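You operate a simulated robot arm through the tools that you are given. There is no shell and no other tool. Be economical: measure what you need, move in short steps, check, and stop when the job is done.

The job below is to be done with a simulated robot arm. You get a single attempt, and the scene is never put back.

JOB
Pile some things up. At the end: the brown carton (marked "Corvitap") from the top of the green bench is on the top of the teal bench, with the purple gauge from there on top of it and the clear jar with blue lid on top of that; the orange spring plunger is on the top of the teal bench; whatever was shut is shut again. Leave all else as you found it, and nothing knocked over.

Only the result counts: the job must be done as asked and must still hold three seconds after the hand-in. Knocking over, shifting, dropping, spilling or breaking anything else fails it. A push-on lid holds only when it is set on centred and level and pressed home; a screw cap is set on level and turned clockwise until tight.

ROBOT AND FRAMES
A 7-joint arm with a two-finger parallel gripper, fixed in place. Base frame: the origin is at the foot of the arm, x ahead of it, y to its left, z up; the work surface is at about z = 0.8. Lengths are in m, angles in degrees, forces in N, time in s.
With the tool pointing down near the work surface it reaches from about 0.3 to 0.7 m from the base axis. Its first joint turns from -66.0 to 66.0 degrees. Payload 1.57 kg.
Tool frame: the origin (TCP) lies between the finger pads and is the grasp point; the fingertips stand 0.03 m ahead of it; z points along the fingers, y is the line along which they close. The gripper opens to 0.11 m. The fingers are 0.024 m wide and 0.012 m thick; the gripper's body (0.048 by 0.112 m) begins 0.078 m behind the TCP.
Orientation is told as [roll, pitch, yaw] about the base's x, y, z axes, in that order, counted from this pose: with the fingers straight down and closing along the base's y, the tool's x points along the base's -x, its y along +y and its z along -z.

CONTROLS
- The arm moves only by the tool move_arm. Its argument "deltas" is one flat list of numbers, 7 for each row, row after row: the shift along the base's x, y, z in m, then the turn, a rotation vector about the base's x, y, z in rad, then the opening, from 0 (shut) to 1 (fully open). In form: [x, y, z, wx, wy, wz, hand, x, y, z, wx, wy, wz, hand, ...]. A call has 1 to 10 rows; each row shifts and turns the commanded pose from where the row before left it. Each row takes 0.2 s and may step no farther than 0.05 m and 8.6 degrees from the row before; otherwise, or with a gripper value out of range, the whole call is refused. A pose out of reach is approached as far as the arm can. The call stops where the force on the tool passes 40 N (or 10 N more than at its start, if that is more) or the arm is blocked; 0.2 s more then pass. Each finger travels about 0.108 m/s and halts on what it meets, pressing with about 34 N; the grip force reading is that of the motor and also rises with nothing between the fingers. The clock runs only during rows and for 0.2 s after the last one: add rows that do not move to give the fingers time. It gives the time, the measured TCP pose, the force on the tool (base axes), the opening and the grip force at its end, in the units of the frame above (readings bear some noise), with the torque about the TCP (base axes, N m) and any sound that the robot's microphone picked up, and new pictures: "views" is both (left out), scene, wrist or none.
- Cameras (640 x 400 px; columns grow to the right, rows downward): "scene" is fixed at [0.1703, -0.4203, 1.3746]; the picture's right is [0.55, -0.83, 0.00], its down [-0.69, -0.45, -0.57] and it looks along [0.48, 0.31, -0.82] (base axes); focal length 270 px, centre (320, 200). "wrist" rides on the gripper at [0.07, 0.016, -0.141] in the tool frame; the picture's right is [-0.23, 0.97, 0.00], its down [-0.85, -0.20, -0.48] and it looks along [-0.47, -0.11, 0.88] (tool axes); focal length 222 px, centre (320, 200). There is no depth. A picture from a camera that has moved, and an enlarged one, comes with that camera's place and axes in the base frame and with its lens.
- enlarge(camera, box): a new picture of the part [left, top, right, bottom] of that camera's present view, enlarged. No time passes.
- close_job(): hands the job in; it is judged then, once.

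Go step by step. Nothing tells you positions but the pictures and the camera data: compare them with the known pose of the tool, close in by small moves and look again before you grip or let go. The budget is 120 turns and 200 pictures, counting those below and the enlarged ones. Unless the task says otherwise, let go and move clear before handing in, and close with one line.

The tools are called after "Request:" as a command line: name --argument value ..., lists and objects as JSON in quotes. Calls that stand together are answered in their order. move_arm: Moves the arm, as the interface text tells. Its arguments: {"type":"object","properties":{"deltas":{"type":"array"},"views":{"type":"string","enum":["both","scene","wrist","none"]}},"required":["deltas"]} The other tools are called the same way: enlarge (camera, box) takes an enlarged picture of a part of a camera's view; close_job () hands the job in.

At the start:

```text
clock: 0.0
ee_pos: [0.3591, -0.1831, 1.1284]
tcp_rot: [0.0, 0.0, 0.0]
ft_force: [0.6, 0.4, 0.4]
torque: [-0.02, 0.02, 0.02]
gripper_width: 0.1099
gripper_force: 0.1
```

scene: 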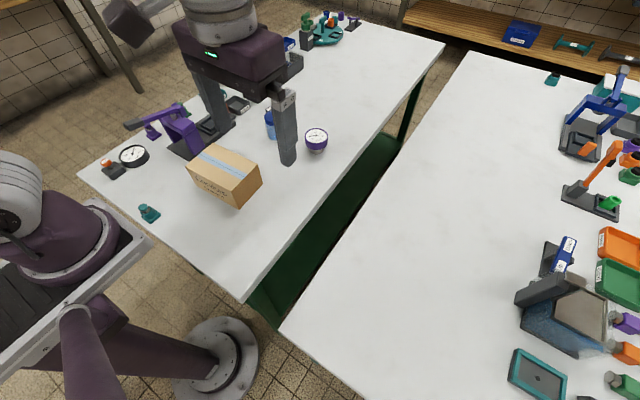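
wrist: 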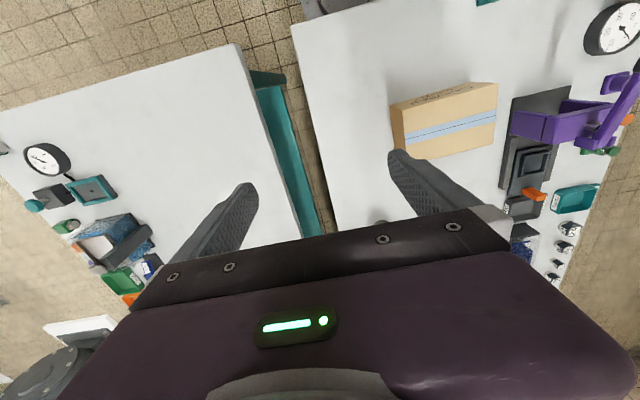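

I see two benches: the left (+y) one with the carton has a green frame, and the right (-y) one appears teal. I'll look more closely before moving.

Request:
enlarge --camera "scene" --box '[80, 60, 360, 235]'

Request:
enlarge --camera "scene" --box '[480, 40, 640, 140]'

Request:
enlarge --camera "scene" --box '[480, 130, 640, 230]'

Request:
enlarge --camera "scene" --box '[480, 220, 640, 400]'

Request:
enlarge --camera "scene" --box '[260, 0, 400, 80]'

```text
2.29 times, centred on (220, 148) of scene
camera zoom: at [0.1703, -0.4203, 1.3746], right [0.55, -0.83, 0.0], down [-0.69, -0.45, -0.57], along [0.48, 0.31, -0.82], focal length 616 px, centre (549, 320)
```

zoom: 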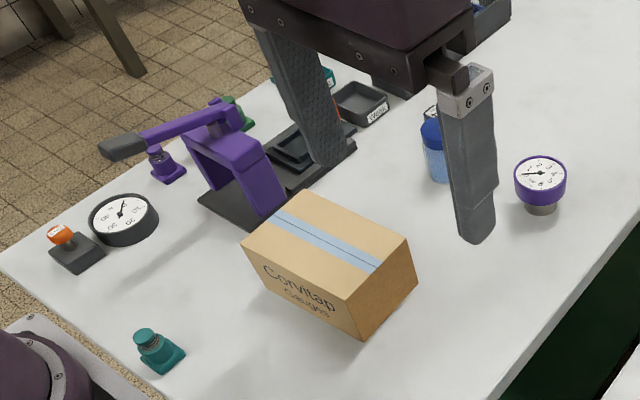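

```text
4.00 times, centred on (560, 90) of scene
camera zoom: at [0.1703, -0.4203, 1.3746], right [0.55, -0.83, 0.0], down [-0.69, -0.45, -0.57], along [0.48, 0.31, -0.82], focal length 1078 px, centre (-640, 640)
```

zoom: 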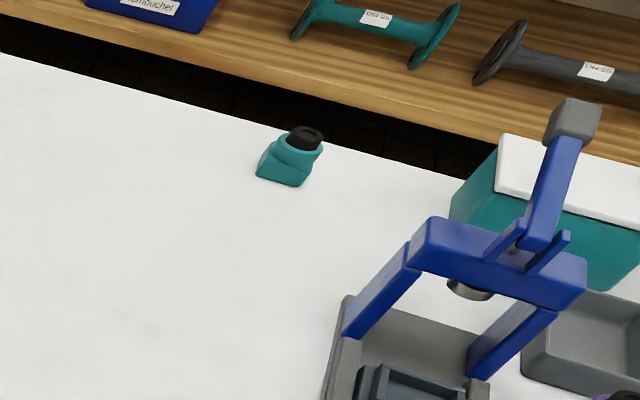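

```text
4.00 times, centred on (560, 180) of scene
camera zoom: at [0.1703, -0.4203, 1.3746], right [0.55, -0.83, 0.0], down [-0.69, -0.45, -0.57], along [0.48, 0.31, -0.82], focal length 1078 px, centre (-640, 280)
```

zoom: 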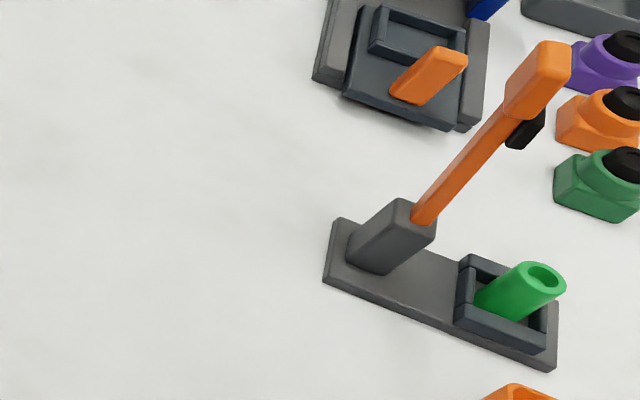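

```text
2.22 times, centred on (560, 310) of scene
camera zoom: at [0.1703, -0.4203, 1.3746], right [0.55, -0.83, 0.0], down [-0.69, -0.45, -0.57], along [0.48, 0.31, -0.82], focal length 599 px, centre (-213, -44)
```

zoom: 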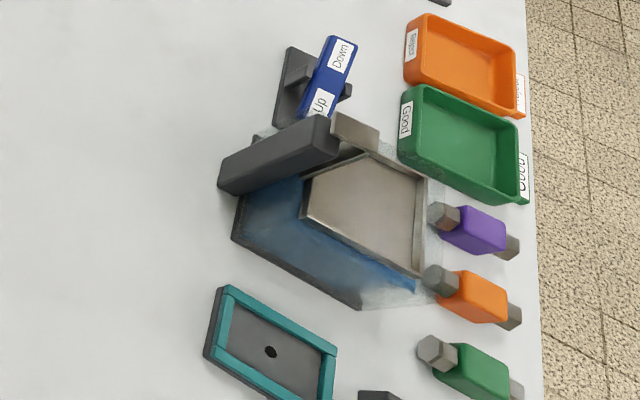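

```text
4.57 times, centred on (330, 40) of scene
camera zoom: at [0.1703, -0.4203, 1.3746], right [0.55, -0.83, 0.0], down [-0.69, -0.45, -0.57], along [0.48, 0.31, -0.82], focal length 1232 px, centre (274, 931)
```

zoom: 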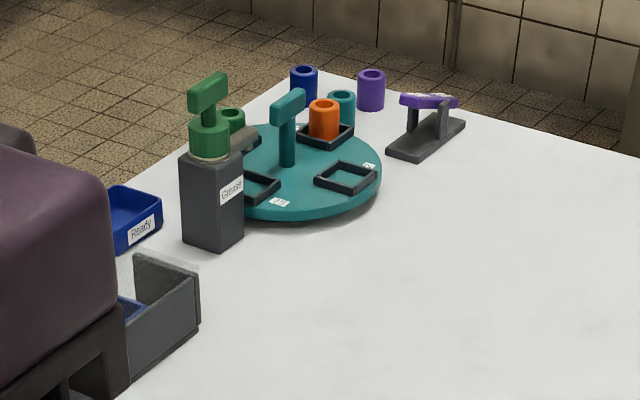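

The carton, the purple gauge and the blue-lidded jar are on the green bench. I still need to find the orange spring plunger, so I'll move the arm over the teal bench for a look.

Request:
move_arm --deltas '[0, -0.05, 0, 0, 0, 0, 1, 0, -0.05, 0, 0, 0, 0, 1, 0, -0.05, 0, 0, 0, 0, 1, 0, -0.05, 0, 0, 0, 0, 1, 0, -0.05, 0, 0, 0, 0, 1]'

```text
clock: 1.2
ee_pos: [0.3574, -0.4353, 1.1308]
tcp_rot: [0.1, 0.0, 0.0]
ft_force: [-0.7, -0.6, -0.6]
torque: [0.02, 0.03, -0.03]
gripper_width: 0.1098
gripper_force: 0.1
camera wrist: at [0.2868, -0.4184, 1.2719], right [0.23, 0.97, 0.0], down [0.86, -0.2, 0.48], along [0.47, -0.11, -0.88], focal length 222 px, centre (320, 200)
```

scene: 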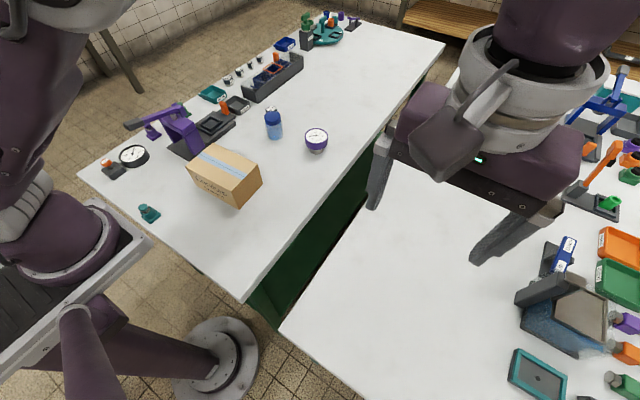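
wrist: 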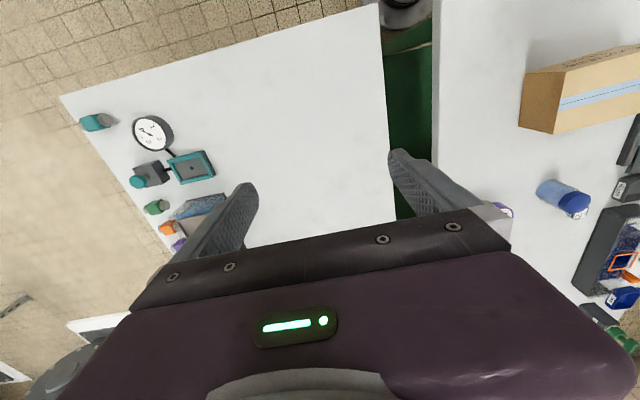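

Request:
enlarge --camera "scene" --box '[180, 30, 340, 160]'

Request:
enlarge --camera "scene" --box '[540, 80, 640, 142]'

Request:
enlarge --camera "wrist" --box '[540, 120, 640, 360]'

Request:
enlarge --camera "wrist" --box '[70, 90, 270, 270]'

```text
3.08 times, centred on (260, 95) of scene
camera zoom: at [0.1703, -0.4203, 1.3746], right [0.55, -0.83, 0.0], down [-0.69, -0.45, -0.57], along [0.48, 0.31, -0.82], focal length 829 px, centre (505, 523)
```

zoom: 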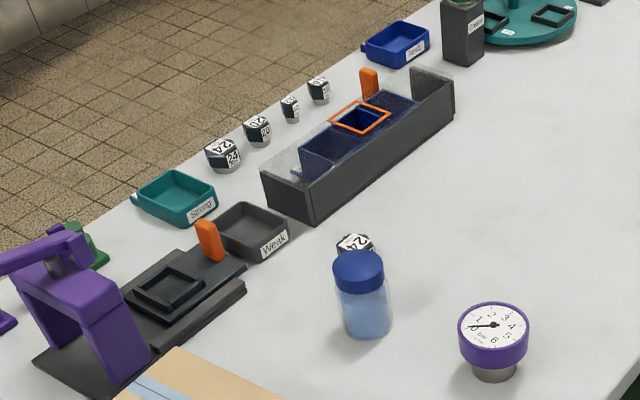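

```text
6.40 times, centred on (590, 111) of scene
camera zoom: at [0.1703, -0.4203, 1.3746], right [0.55, -0.83, 0.0], down [-0.69, -0.45, -0.57], along [0.48, 0.31, -0.82], focal length 1725 px, centre (-1408, 770)
```

zoom: 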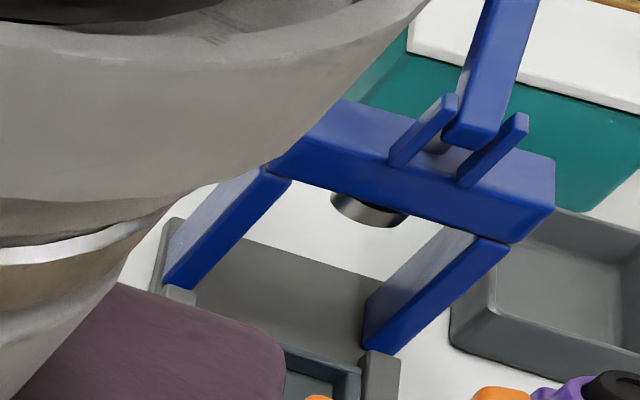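

```text
1.67 times, centred on (590, 240) of wrist
camera zoom: at [0.2868, -0.4184, 1.2719], right [0.23, 0.97, 0.0], down [0.86, -0.2, 0.48], along [0.47, -0.11, -0.88], focal length 370 px, centre (-130, 133)
```

zoom: 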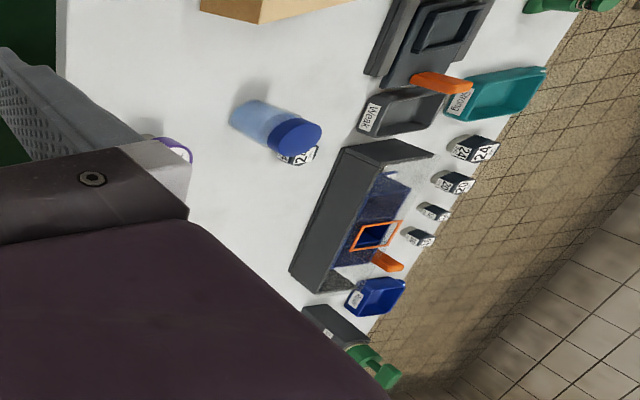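

```text
2.22 times, centred on (170, 180) of wrist
camera zoom: at [0.2868, -0.4184, 1.2719], right [0.23, 0.97, 0.0], down [0.86, -0.2, 0.48], along [0.47, -0.11, -0.88], focal length 494 px, centre (653, 244)
```

zoom: 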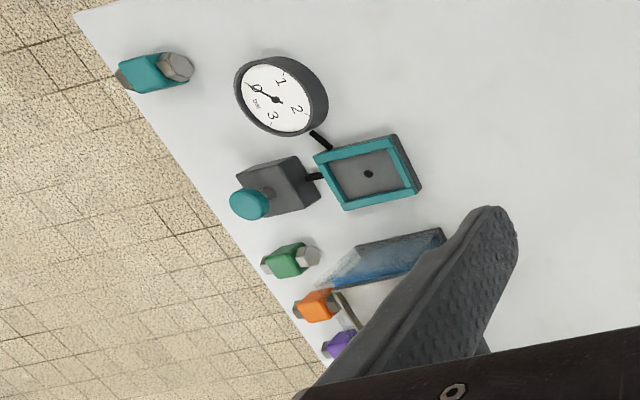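

The purple press with "Strong/Weak" trays suggests that the spring plungers are the small block-and-knob pieces. I'll zoom in on the candidates.

Request:
enlarge --camera "scene" --box '[80, 90, 200, 230]'

Request:
enlarge --camera "scene" --box '[180, 60, 310, 145]'

Request:
enlarge --camera "scene" --box '[560, 130, 640, 220]'

Request:
enlarge --camera "scene" --box '[400, 0, 640, 100]'

```text
2.86 times, centred on (140, 160) of scene
camera zoom: at [0.1703, -0.4203, 1.3746], right [0.55, -0.83, 0.0], down [-0.69, -0.45, -0.57], along [0.48, 0.31, -0.82], focal length 770 px, centre (834, 314)
```

zoom: 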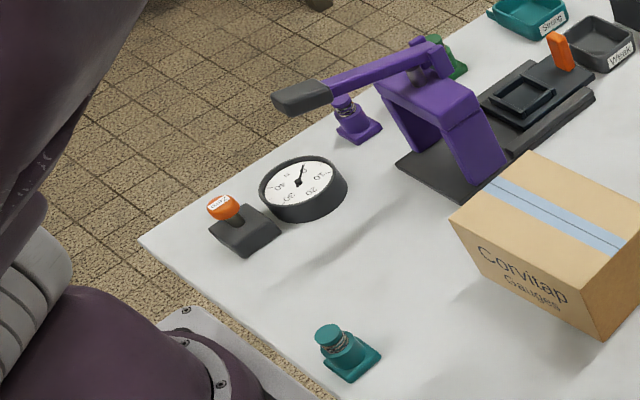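

```text
4.71 times, centred on (245, 102) of scene
camera zoom: at [0.1703, -0.4203, 1.3746], right [0.55, -0.83, 0.0], down [-0.69, -0.45, -0.57], along [0.48, 0.31, -0.82], focal length 1268 px, centre (673, 659)
```

zoom: 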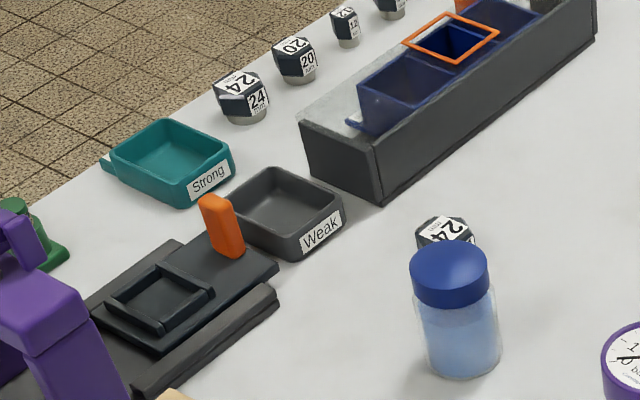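

```text
4.44 times, centred on (600, 175) of scene
camera zoom: at [0.1703, -0.4203, 1.3746], right [0.55, -0.83, 0.0], down [-0.69, -0.45, -0.57], along [0.48, 0.31, -0.82], focal length 1198 px, centre (-924, 311)
```

zoom: 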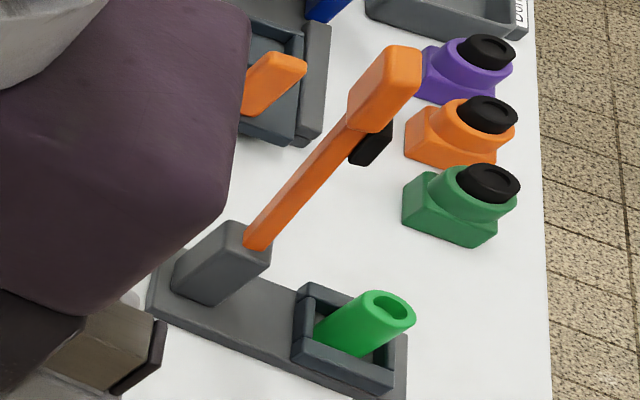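

```text
2.67 times, centred on (520, 50) of scene
camera zoom: at [0.1703, -0.4203, 1.3746], right [0.55, -0.83, 0.0], down [-0.69, -0.45, -0.57], along [0.48, 0.31, -0.82], focal length 719 px, centre (-213, 600)
```

zoom: 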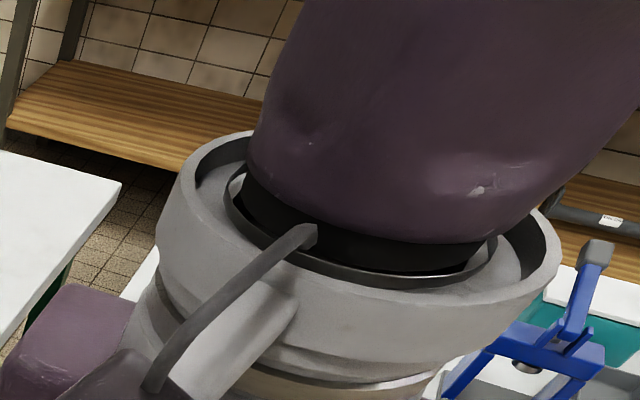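

Plungers are the block-spring-knob pieces; the teal, purple and green ones stand on the green bench, but I don't see an orange one yet. I'll move the arm over the green bench, turned so the wrist camera looks outward past the press.

Request:
move_arm --deltas '[0, 0.045, 0.01, 0, 0, -0.149, 1, 0, 0.045, 0.01, 0, 0, -0.149, 1, 0, 0.045, 0.01, 0, 0, -0.149, 1, 0, 0.045, 0.01, 0, 0, -0.149, 1, 0, 0.045, 0.01, 0, 0, -0.149, 1, 0, 0.045, 0.01, 0, 0, -0.149, 1, 0, 0.045, 0.01, 0, 0, -0.149, 1, 0, 0.045, 0.01, 0, 0, -0.149, 1, 0, 0.045, 0.01, 0, 0, -0.149, 1, 0, 0.045, 0.01, 0, 0, -0.149, 1]'

```text
clock: 3.4
ee_pos: [0.3568, 0.0173, 1.2283]
tcp_rot: [0.0, 0.0, -85.5]
ft_force: [-0.3, 0.5, -0.5]
torque: [-0.01, -0.01, -0.02]
gripper_width: 0.11
gripper_force: 0.1
camera wrist: at [0.367, 0.0884, 1.3697], right [0.99, -0.15, 0.0], down [-0.13, -0.87, 0.48], along [-0.07, -0.47, -0.88], focal length 222 px, centre (320, 200)
```

scene: 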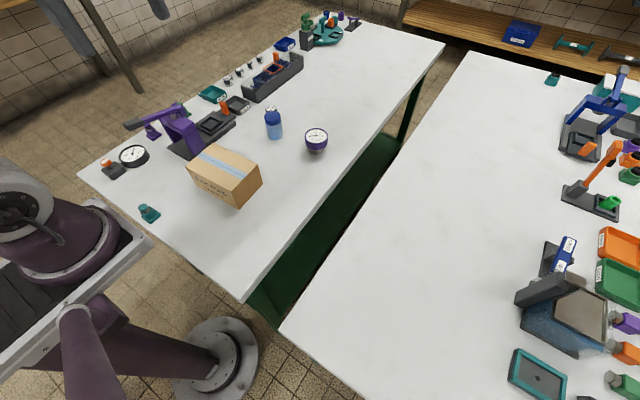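
wrist: 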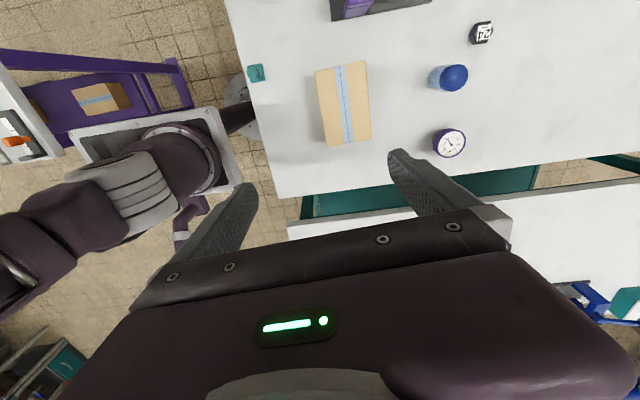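

Request:
enlarge --camera "wrist" --box '[0, 40, 240, 190]'

Request:
enlarge --camera "wrist" --box '[220, 0, 500, 230]'

Request:
enlarge --camera "scene" --box '[220, 120, 460, 340]'

Request:
enlarge --camera "wrist" --box '[0, 300, 130, 400]'

```text
2.67 times, centred on (120, 115) of wrist
camera zoom: at [0.367, 0.0884, 1.3697], right [0.99, -0.15, 0.0], down [-0.13, -0.87, 0.48], along [-0.07, -0.47, -0.88], focal length 592 px, centre (853, 427)
```

zoom: 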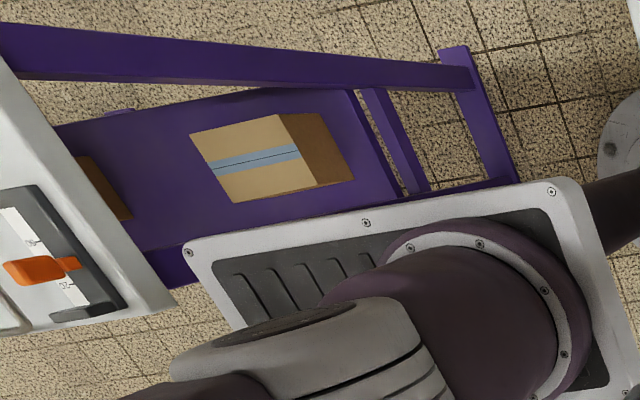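

```text
1.74 times, centred on (360, 115) of wrist
camera zoom: at [0.367, 0.0884, 1.3697], right [0.99, -0.15, 0.0], down [-0.13, -0.87, 0.48], along [-0.07, -0.47, -0.88], focal length 386 px, centre (250, 348)
```

zoom: 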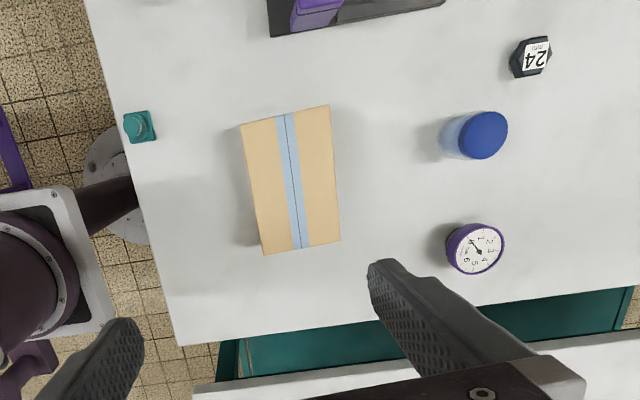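

```text
1.82 times, centred on (340, 230) of scene
camera zoom: at [0.1702, -0.4203, 1.3747], right [0.55, -0.83, 0.0], down [-0.69, -0.45, -0.57], along [0.48, 0.31, -0.82], focal length 490 px, centre (284, 146)
```

zoom: 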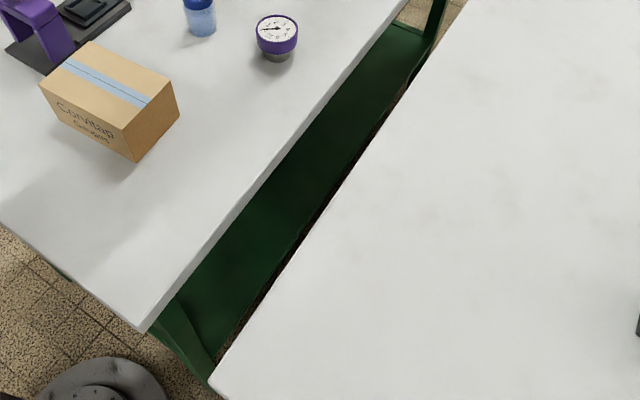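

```text
4.00 times, centred on (65, 350) of wrist
camera zoom: at [0.367, 0.0884, 1.3697], right [0.99, -0.15, 0.0], down [-0.13, -0.87, 0.48], along [-0.07, -0.47, -0.88], focal length 888 px, centre (1340, -400)
```

zoom: 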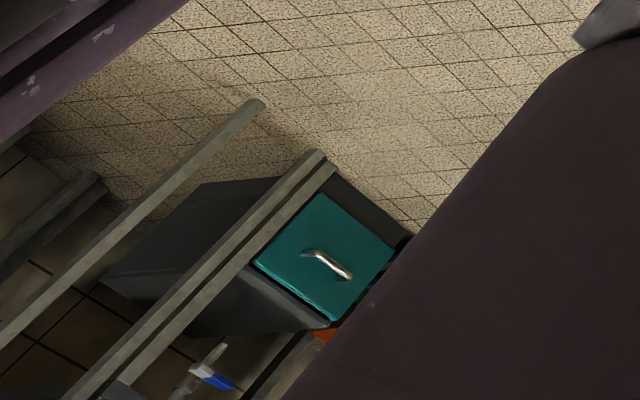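

The plunger still isn't visible. I'll shift toward +y to look behind the press.

Request:
move_arm --deltas '[0.02, 0.045, 0.0, 0, 0, 0, 1, 0.02, 0.045, 0, 0, 0, 0, 1, 0.02, 0.045, 0, 0, 0, 0, 1, 0.02, 0.045, 0, 0, 0, 0, 1, 0.02, 0.045, 0, 0, 0, 0, 1]' --views "wrist"

Request:
enlarge --camera "wrist" --box '[200, 0, 520, 200]'

```text
clock: 4.6
ee_pos: [0.4589, 0.242, 1.2283]
tcp_rot: [0.0, -0.2, -85.5]
ft_force: [0.3, 1.0, -0.8]
torque: [-0.02, 0.03, 0.0]
gripper_width: 0.11
gripper_force: 0.0
camera wrist: at [0.4698, 0.3142, 1.3682], right [0.99, -0.15, 0.0], down [-0.13, -0.87, 0.48], along [-0.07, -0.47, -0.88], focal length 222 px, centre (320, 200)
```

wrist: 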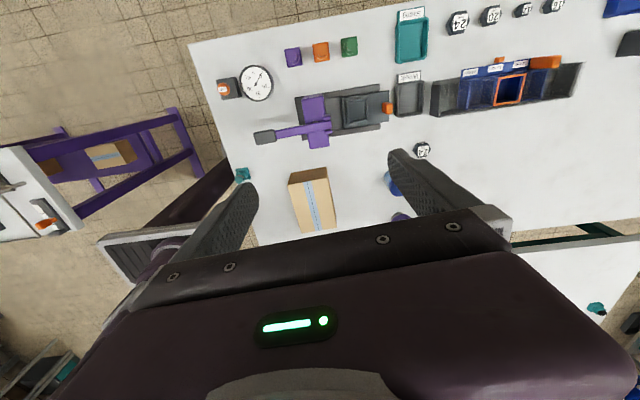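

```text
2.00 times, centred on (360, 100) of wrist
camera zoom: at [0.4698, 0.3142, 1.3682], right [0.99, -0.15, 0.0], down [-0.13, -0.87, 0.48], along [-0.07, -0.47, -0.88], focal length 444 px, centre (240, 400)
```

zoom: 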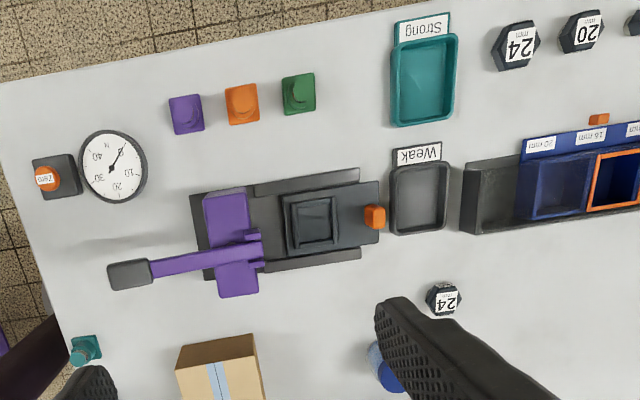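

The orange plunger stands behind the press at about (0.48, 0.36), between the purple and green ones. The carton is centred near (0.411, 0.033), about 0.097 wide and 0.08 tall, so I'll hover above it first.

Request:
move_arm --deltas '[-0.012, -0.05, 0, 0, 0, -0.035, 1, -0.012, -0.05, 0, 0, 0, 0, 1, -0.012, -0.05, -0.03, 0, 0, 0, 1, -0.012, -0.05, -0.045, 0, 0, 0, 1, 0, -0.009, -0.049, 0, 0, 0, 1, 0, 0, -0.049, 0, 0, 0, 1, 0, 0, -0.045, 0, 0, 0, 1]'

Request:
enlarge --camera "wrist" --box '[200, 60, 440, 230]'

```text
refused: row 1 steps farther than a row can; nothing moved
```

```text
2.35 times, centred on (320, 145) of wrist
camera zoom: at [0.4698, 0.3142, 1.3682], right [0.99, -0.15, 0.0], down [-0.13, -0.87, 0.48], along [-0.07, -0.47, -0.88], focal length 523 px, centre (320, 329)
```

zoom: 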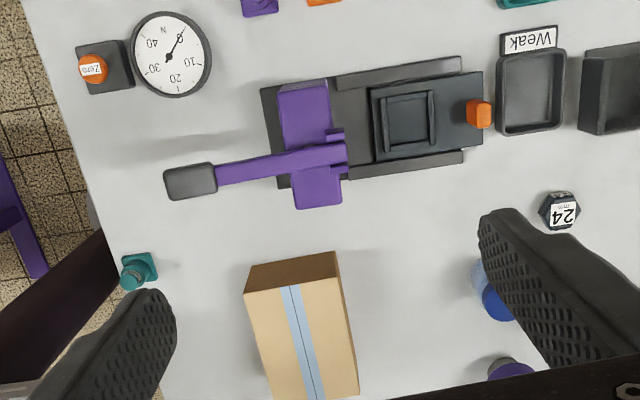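

Total step length is capped at 0.05 m, so I'll use smaller combined steps.

Request:
move_arm --deltas '[-0.01, -0.042, 0, 0, 0, -0.035, 1, -0.01, -0.042, 0, 0, 0, 0, 1, -0.01, -0.042, 0, 0, 0, 0, 1, -0.01, -0.042, 0, 0, 0, 0, 1, -0.008, -0.041, -0.01, 0, 0, 0, 1, 0, 0, -0.049, 0, 0, 0, 1, 0, 0, -0.049, 0, 0, 0, 1, 0, 0, -0.049, 0, 0, 0, 1, 0, 0, -0.049, 0, 0, 0, 1]'

Request:
enlarge --camera "wrist" --box '[160, 40, 480, 240]'

```text
clock: 6.6
ee_pos: [0.4112, 0.0328, 1.0236]
tcp_rot: [0.1, 0.0, -87.5]
ft_force: [0.2, -0.1, -0.2]
torque: [0.03, -0.04, 0.01]
gripper_width: 0.1097
gripper_force: 0.1
camera wrist: at [0.4232, 0.1031, 1.1637], right [0.98, -0.18, 0.0], down [-0.16, -0.86, 0.48], along [-0.09, -0.47, -0.88], focal length 222 px, centre (320, 200)
```

scene: 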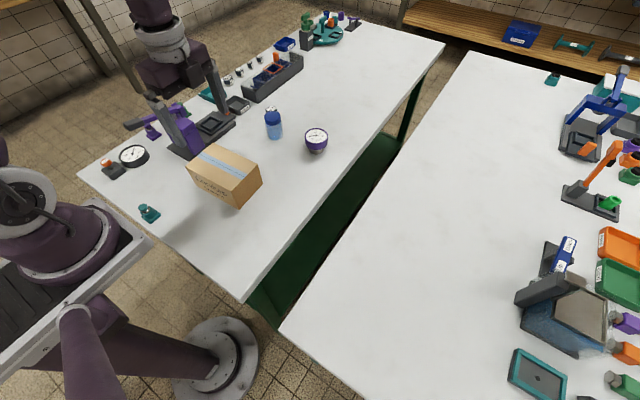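
wrist: 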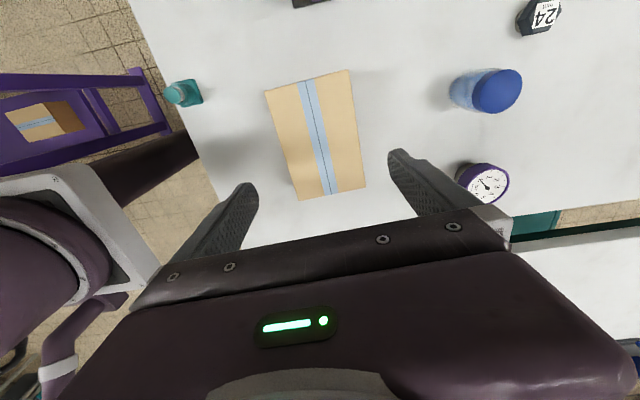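

```text
2.00 times, centred on (320, 140) of wrist
camera zoom: at [0.4232, 0.1031, 1.1637], right [0.98, -0.18, 0.0], down [-0.16, -0.86, 0.48], along [-0.09, -0.47, -0.88], focal length 444 px, centre (320, 320)
```

zoom: 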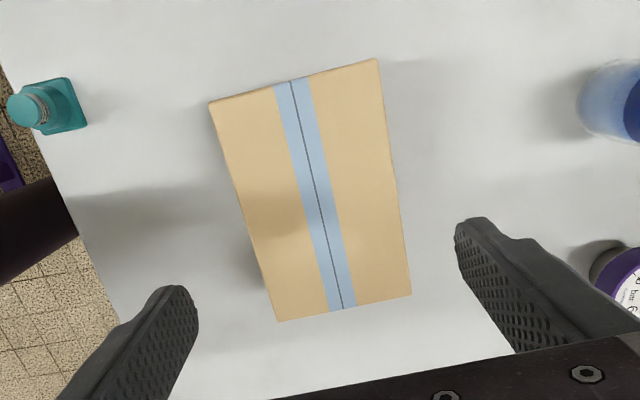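

The two views agree: the carton's centre is (0.410, 0.029) and its top is at 0.88. I'll descend to just above the top and check the finger clearance.

Request:
move_arm --deltas '[-0.001, -0.003, -0.04, 0, 0, -0.004, 1, 0, 0, -0.04, 0, 0, 0, 1, 0, 0, -0.027, 0, 0, 0, 1]' --views "wrist"

Request:
enlarge --camera "wrist" --box '[160, 40, 480, 240]'

Request:
enlarge --camera "scene" --box '[140, 90, 300, 220]'

```text
clock: 7.4
ee_pos: [0.4092, 0.0288, 0.9152]
tcp_rot: [-0.1, 0.0, -87.7]
ft_force: [0.8, 0.4, 0.3]
torque: [0.01, 0.0, 0.01]
gripper_width: 0.1097
gripper_force: 0.1
camera wrist: at [0.4218, 0.0993, 1.0569], right [0.98, -0.19, 0.0], down [-0.16, -0.86, 0.48], along [-0.09, -0.47, -0.88], focal length 222 px, centre (320, 200)
```

wrist: 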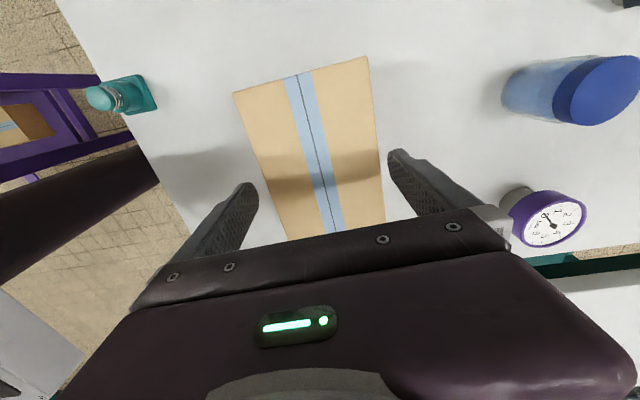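

```text
2.00 times, centred on (320, 140) of wrist
camera zoom: at [0.4218, 0.0993, 1.0569], right [0.98, -0.19, 0.0], down [-0.16, -0.86, 0.48], along [-0.09, -0.47, -0.88], focal length 444 px, centre (320, 320)
```

zoom: 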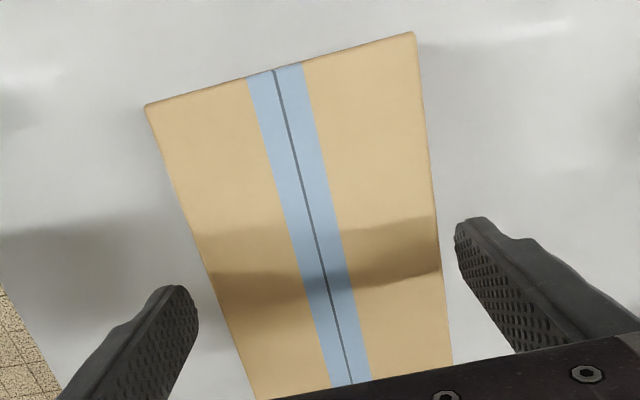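

```text
3.08 times, centred on (220, 155) of scene
camera zoom: at [0.1703, -0.4203, 1.3746], right [0.55, -0.83, 0.0], down [-0.69, -0.45, -0.57], along [0.48, 0.31, -0.82], focal length 829 px, centre (628, 338)
```

zoom: 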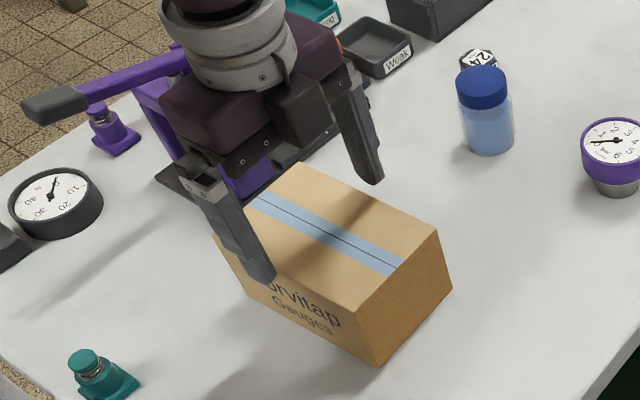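

Both fingers clear the carton's sides. I'll descend and close.

Request:
move_arm --deltas '[0.001, 0, -0.025, 0, 0, 0, 1, 0, 0, -0.025, 0, 0, 0, 1, 0, 0, -0.02, 0, 0, 0, 1, 0, 0, 0, 0, 0, 0, 0.75, 0, 0, 0, 0, 0, 0, 0.75, 0, 0, 0, 0, 0, 0, 0.75]' --views "wrist"

```text
clock: 8.8
ee_pos: [0.4096, 0.0265, 0.8462]
tcp_rot: [0.0, -0.1, -87.7]
ft_force: [2.1, -1.7, 12.0]
torque: [0.32, 0.07, 0.32]
gripper_width: 0.1001
gripper_force: 34.1
camera wrist: at [0.4229, 0.0984, 0.9868], right [0.98, -0.19, 0.0], down [-0.17, -0.86, 0.48], along [-0.09, -0.47, -0.88], focal length 222 px, centre (320, 200)
```

wrist: 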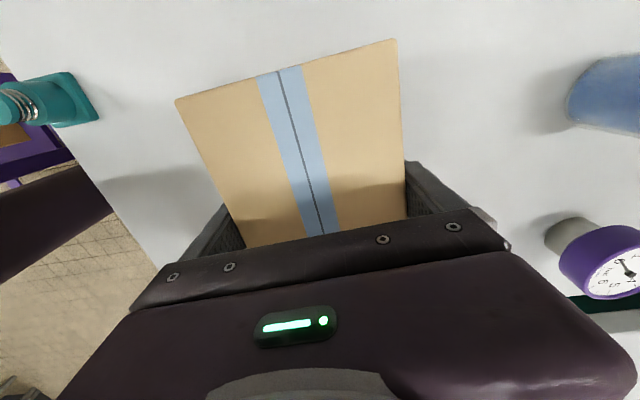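

Gripped at 0.100 m width. I'll lift slightly and check the load.

Request:
move_arm --deltas '[0, 0, 0.01, 0, 0, 0, 0.7, 0, 0, 0.02, 0, 0, 0, 0.7, 0, 0, 0.02, 0, 0, 0, 0.7, 0, 0, 0, 0, 0, 0, 0.7]'

```text
clock: 9.8
ee_pos: [0.4105, 0.0299, 0.8956]
tcp_rot: [0.0, 0.0, -87.7]
ft_force: [0.1, -0.2, -2.4]
torque: [0.0, 0.0, -0.01]
gripper_width: 0.0997
gripper_force: 33.4
camera wrist: at [0.424, 0.0993, 1.0351], right [0.98, -0.19, 0.0], down [-0.16, -0.86, 0.48], along [-0.09, -0.47, -0.88], focal length 222 px, centre (320, 200)
```

scene: 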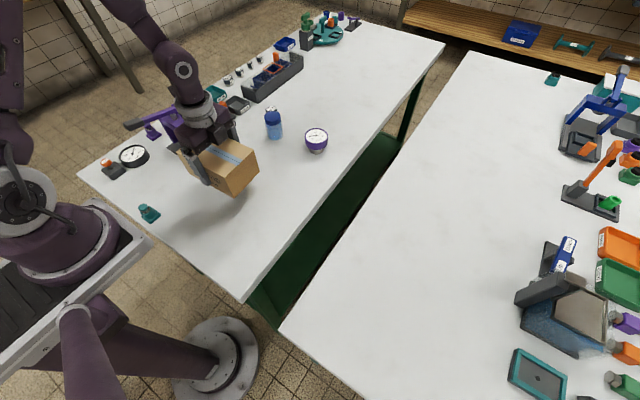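
wrist: 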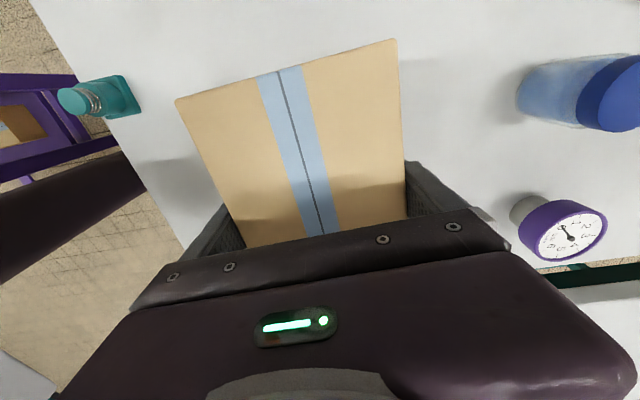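

Lifted cleanly and hanging level. I'll carry it to the teal bench, aiming for about (0.41, -0.45).

Request:
move_arm --deltas '[0, 0, 0.045, 0, 0, 0, 0.7, 0, -0.02, 0.04, 0, 0, 0, 0.7, 0, -0.049, 0, 0, 0, 0, 0.7, 0, -0.049, 0, 0, 0, 0, 0.7, 0, -0.049, 0, 0, 0, 0, 0.7, 0, -0.049, 0, 0, 0, 0, 0.7, 0, -0.049, 0, 0, 0, 0, 0.7, 0, -0.049, 0, 0, 0, 0, 0.7, 0, -0.049, 0, 0, 0, 0, 0.7, 0, -0.049, 0, 0, 0, 0, 0.7]'

```text
clock: 12.0
ee_pos: [0.4062, -0.3829, 0.9803]
tcp_rot: [0.0, 0.0, -87.7]
ft_force: [-0.3, 0.6, -4.0]
torque: [0.0, 0.02, -0.02]
gripper_width: 0.0999
gripper_force: 33.8
camera wrist: at [0.4197, -0.3119, 1.1205], right [0.98, -0.19, 0.0], down [-0.16, -0.86, 0.48], along [-0.09, -0.47, -0.88], focal length 222 px, centre (320, 200)
```

scene: 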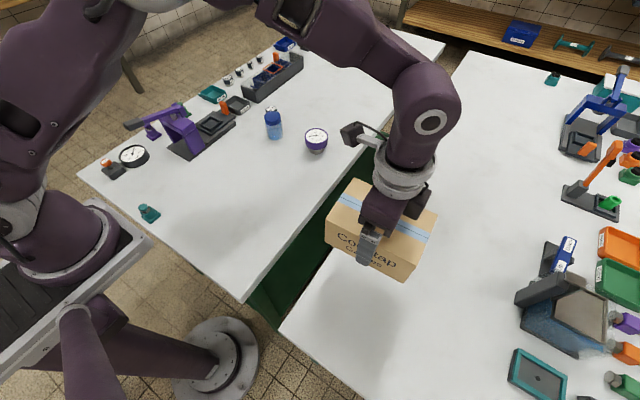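
wrist: 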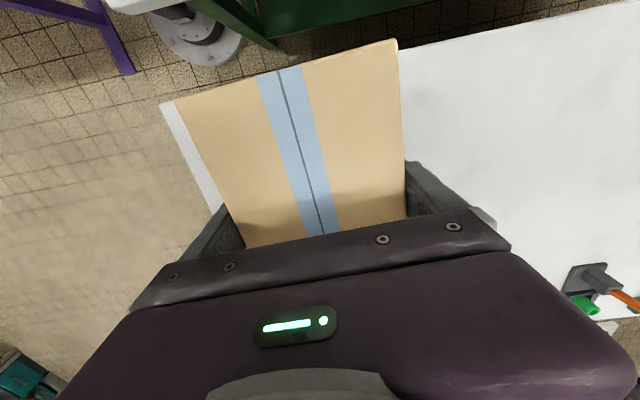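

Request:
move_arm --deltas '[0.01, -0.035, 0, 0, 0, 0, 0.7, 0.01, -0.035, 0, 0, 0, 0, 0.7, 0, 0, -0.04, 0, 0, 0, 0.7, 0, 0, -0.04, 0, 0, 0, 0.7, 0, 0, -0.03, 0, 0, 0, 0.7, 0, 0, -0.015, 0, 0, 0, 0.7]'

```text
clock: 13.4
ee_pos: [0.4298, -0.4539, 0.8554]
tcp_rot: [0.0, 0.0, -87.6]
ft_force: [-0.3, 0.4, -3.4]
torque: [-0.01, 0.03, 0.0]
gripper_width: 0.0998
gripper_force: 34.1
camera wrist: at [0.443, -0.3827, 0.9959], right [0.98, -0.19, 0.0], down [-0.16, -0.86, 0.48], along [-0.09, -0.47, -0.88], focal length 222 px, centre (320, 200)
```

scene: 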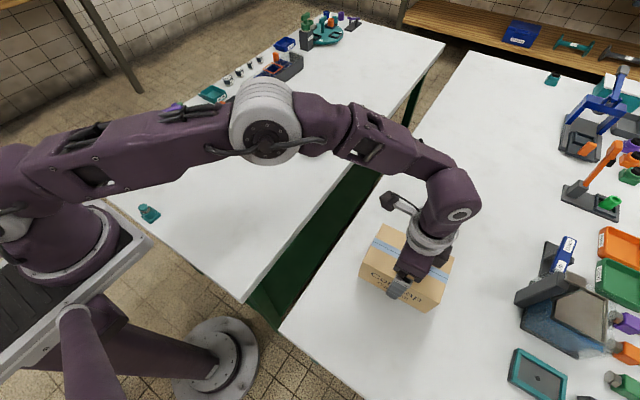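
wrist: 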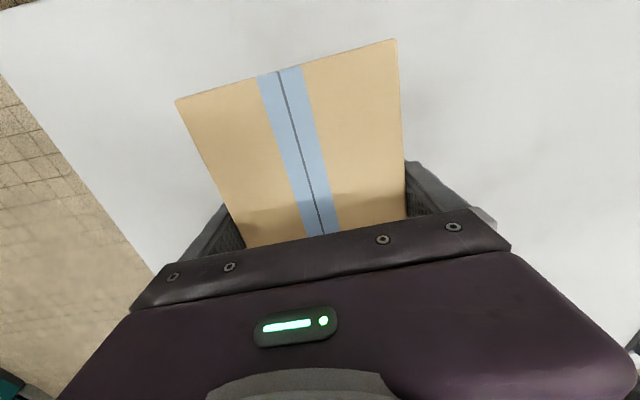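

Request:
move_arm --deltas '[0, 0, -0.004, 0, 0, 0, 0.7, 0, 0, -0.003, 0, 0, 0, 0.7, 0, 0, 0, 0, 0, 0, 0.7]' --views "none"

```text
clock: 14.2
ee_pos: [0.429, -0.4528, 0.8482]
tcp_rot: [0.0, 0.0, -87.7]
ft_force: [0.1, 0.0, -2.1]
torque: [0.0, 0.0, 0.02]
gripper_width: 0.0998
gripper_force: 34.0
```

Request:
move_arm --deltas '[0, 0, -0.002, 0, 0, 0, 0.7, 0, 0, -0.002, 0, 0, 0, 0.7, 0, 0, 0, 0, 0, 0, 0.7]' --views "none"

```text
clock: 15.0
ee_pos: [0.4292, -0.4532, 0.8463]
tcp_rot: [0.1, 0.0, -87.7]
ft_force: [-3.4, 5.6, 18.7]
torque: [1.01, 0.05, 0.26]
gripper_width: 0.0998
gripper_force: 34.3
```

The carton is on the bench. I'll ease the pressure, open and rise.

Request:
move_arm --deltas '[0, 0, 0.0017, 0, 0, 0, 0.7, 0, 0, 0, 0, 0, 0, 1, 0, 0, 0, 0, 0, 0, 1, 0, 0, 0.03, 0, 0, 0, 1, 0, 0, 0.04, 0, 0, 0, 1, 0, 0, 0.05, 0, 0, 0, 1]'

```text
clock: 16.4
ee_pos: [0.433, -0.4524, 0.9666]
tcp_rot: [0.0, 0.0, -87.8]
ft_force: [0.4, 0.4, 0.8]
torque: [0.01, -0.02, 0.04]
gripper_width: 0.1099
gripper_force: 0.1
camera wrist: at [0.445, -0.382, 1.107], right [0.98, -0.19, 0.0], down [-0.16, -0.86, 0.48], along [-0.09, -0.47, -0.88], focal length 222 px, centre (320, 200)
```

scene: 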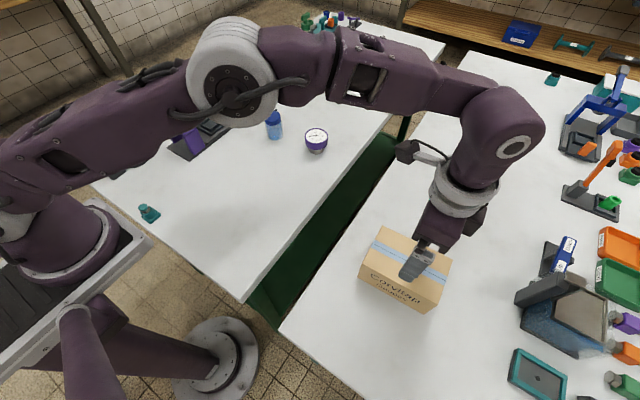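
wrist: 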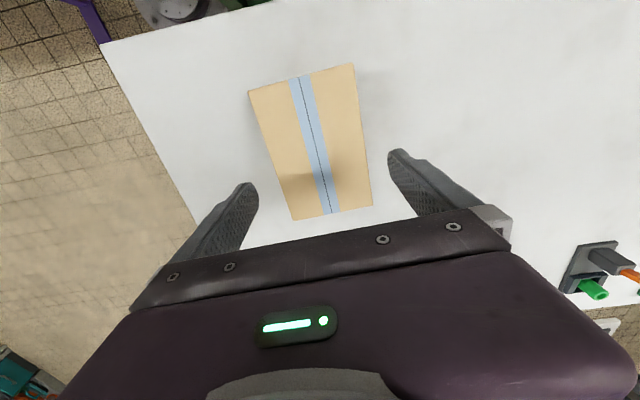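

The carton sits on the teal bench at about (0.43, -0.453). Next I'll hover over the purple gauge near (0.63, -0.11).

Request:
move_arm --deltas '[0, 0, 0.049, 0, 0, 0, 1, 0.02, 0.044, 0.01, 0, 0, 0, 1, 0.02, 0.044, 0, 0, 0, 0, 1, 0.02, 0.044, 0, 0, 0, 0, 1, 0.02, 0.044, 0, 0, 0, 0, 1, 0.025, 0.042, 0, 0, 0, 0, 1, 0.025, 0.042, 0, 0, 0, 0, 1, 0.025, 0.042, 0, 0, 0, 0, 1, 0.025, 0.038, 0, 0, 0, 0, 1, 0.017, 0, 0, 0, 0, 0, 1]'

Request:
enlarge --camera "wrist" --box '[160, 40, 480, 240]'

Request:
enlarge --camera "scene" --box '[250, 80, 370, 170]'

```text
clock: 18.6
ee_pos: [0.6266, -0.1133, 1.0228]
tcp_rot: [0.0, 0.1, -87.8]
ft_force: [0.0, 0.4, -0.3]
torque: [-0.02, 0.04, -0.01]
gripper_width: 0.11
gripper_force: 0.1
camera wrist: at [0.6398, -0.0427, 1.1638], right [0.98, -0.19, 0.0], down [-0.17, -0.86, 0.48], along [-0.09, -0.47, -0.88], focal length 222 px, centre (320, 200)
```

scene: 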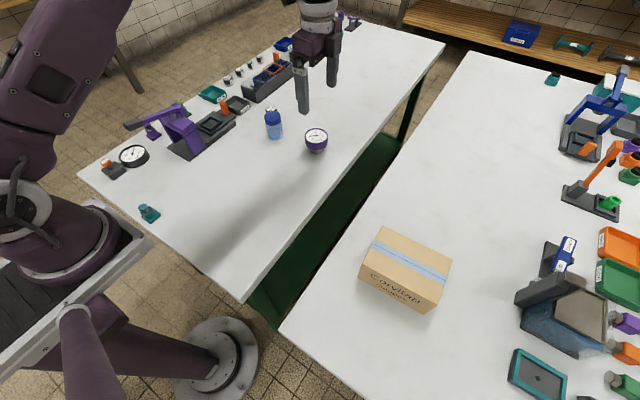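
wrist: 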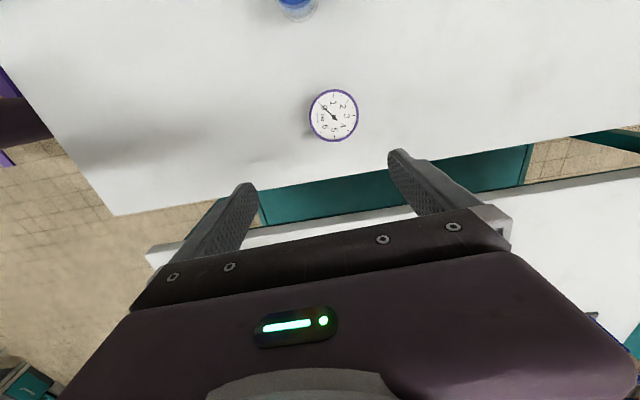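

```text
2.00 times, centred on (320, 140) of wrist
camera zoom: at [0.6398, -0.0427, 1.1638], right [0.98, -0.19, 0.0], down [-0.17, -0.86, 0.48], along [-0.09, -0.47, -0.88], focal length 444 px, centre (320, 320)
```

zoom: 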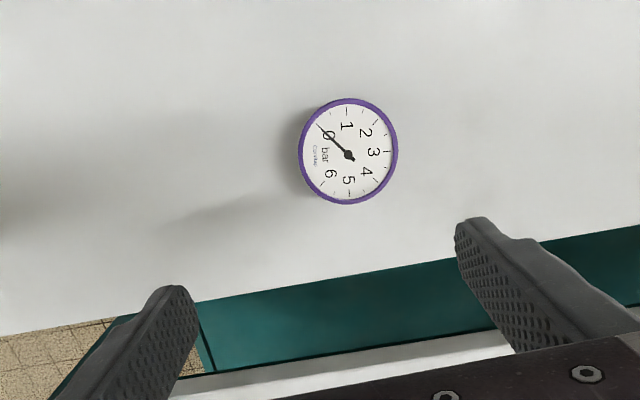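

```text
4.44 times, centred on (310, 125) of scene
camera zoom: at [0.1703, -0.4203, 1.3746], right [0.55, -0.83, 0.0], down [-0.69, -0.45, -0.57], along [0.48, 0.31, -0.82], focal length 1198 px, centre (364, 533)
```

zoom: 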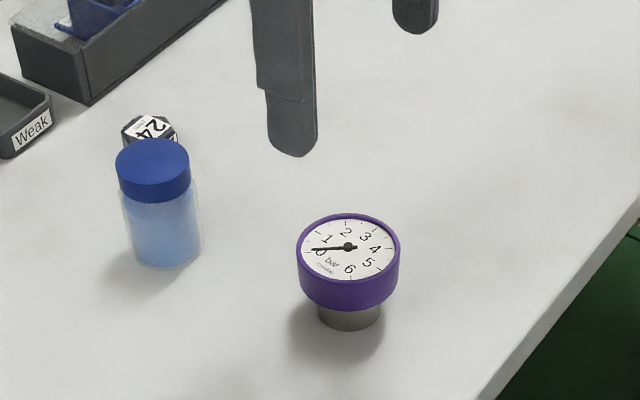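

The gauge's centre works out at about (0.651, -0.090), its head 0.066 across and its top near 0.85. I'll align and come down partway.

Request:
move_arm --deltas '[0.024, 0.023, 0, 0, 0, 0, 1, 0, 0, -0.045, 0, 0, 0, 1, 0, 0, -0.045, 0, 0, 0, 1, 0, 0, 0, 0, 0, 0, 1]'

Request:
enlarge --camera "wrist" --box '[160, 40, 480, 240]'

Request:
enlarge --camera "scene" --box '[250, 80, 370, 170]'

```text
clock: 19.6
ee_pos: [0.6504, -0.0898, 0.9357]
tcp_rot: [0.0, 0.0, -87.6]
ft_force: [-0.1, -0.2, -0.2]
torque: [-0.01, 0.01, 0.03]
gripper_width: 0.1098
gripper_force: 0.0
camera wrist: at [0.664, -0.0194, 1.0755], right [0.98, -0.19, 0.0], down [-0.16, -0.86, 0.48], along [-0.09, -0.47, -0.88], focal length 222 px, centre (320, 200)
```

scene: 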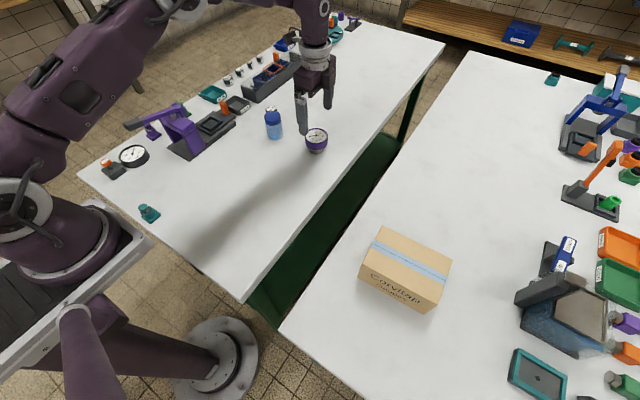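
wrist: 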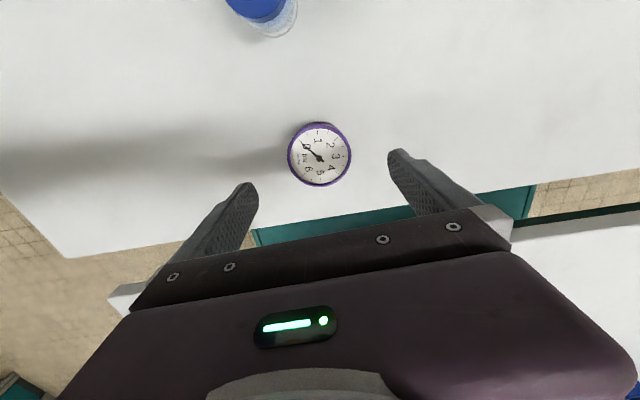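

```text
2.00 times, centred on (320, 140) of wrist
camera zoom: at [0.664, -0.0194, 1.0755], right [0.98, -0.19, 0.0], down [-0.16, -0.86, 0.48], along [-0.09, -0.47, -0.88], focal length 444 px, centre (320, 320)
```

zoom: 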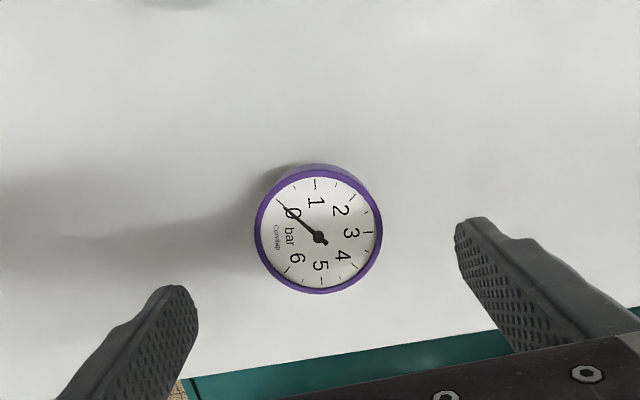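

```text
4.44 times, centred on (310, 125) of scene
camera zoom: at [0.1703, -0.4203, 1.3746], right [0.55, -0.83, 0.0], down [-0.69, -0.45, -0.57], along [0.48, 0.31, -0.82], focal length 1198 px, centre (364, 533)
```

zoom: 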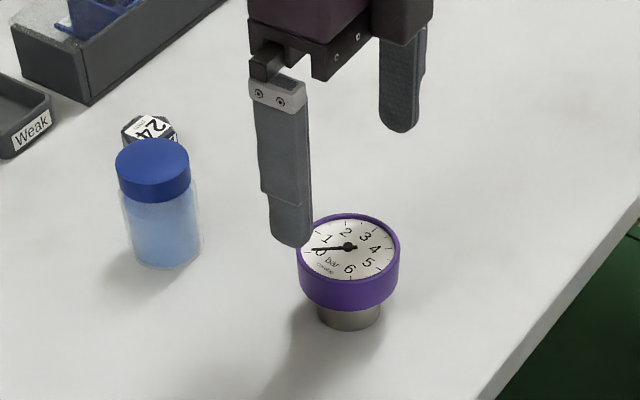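

Aligned. I'll descend to 0.842 and close on the head.

Request:
move_arm --deltas '[0, 0, -0.04, 0, 0, 0, 1, 0, 0, -0.03, 0, 0, 0, 1, 0, 0, -0.023, 0, 0, 0, 1, 0, 0, 0, 0, 0, 0, 0.75, 0, 0, 0, 0, 0, 0, 0.5, 0, 0, 0, 0, 0, 0, 0.4, 0, 0, 0, 0, 0, 0, 0.4, 0, 0, 0, 0, 0, 0, 0.4]'

Request:
enlarge --camera "scene" --box '[250, 80, 370, 170]'

```text
clock: 21.4
ee_pos: [0.6526, -0.092, 0.8427]
tcp_rot: [-0.1, 0.1, -87.7]
ft_force: [0.2, -0.8, 0.0]
torque: [0.02, 0.03, -0.03]
gripper_width: 0.0653
gripper_force: 34.2
camera wrist: at [0.6654, -0.0208, 0.9836], right [0.98, -0.19, 0.0], down [-0.16, -0.86, 0.48], along [-0.09, -0.47, -0.88], focal length 222 px, centre (320, 200)
```

scene: 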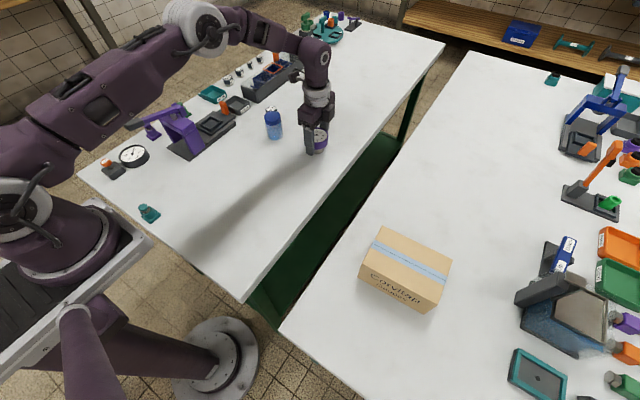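
wrist: 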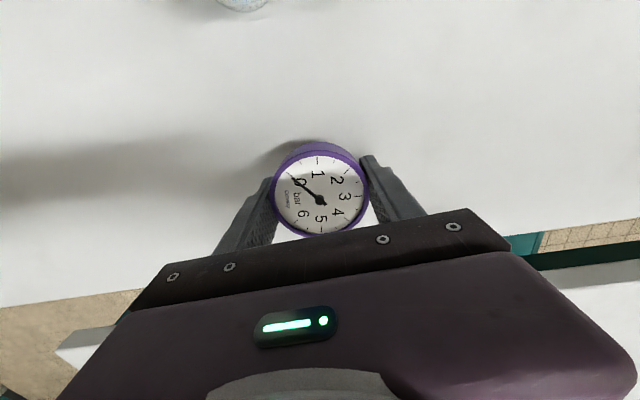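

```text
4.44 times, centred on (310, 125) of scene
camera zoom: at [0.1703, -0.4203, 1.3746], right [0.55, -0.83, 0.0], down [-0.69, -0.45, -0.57], along [0.48, 0.31, -0.82], focal length 1198 px, centre (364, 533)
```

zoom: 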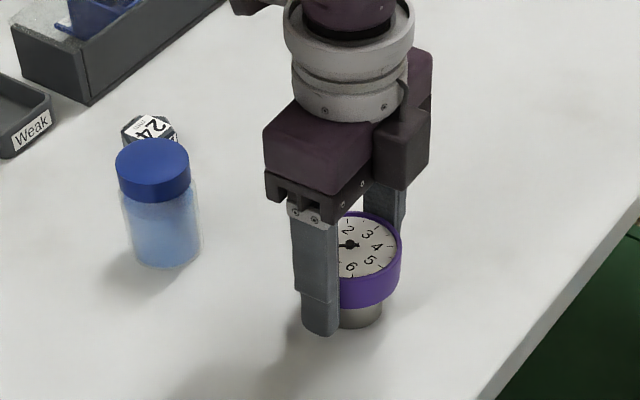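

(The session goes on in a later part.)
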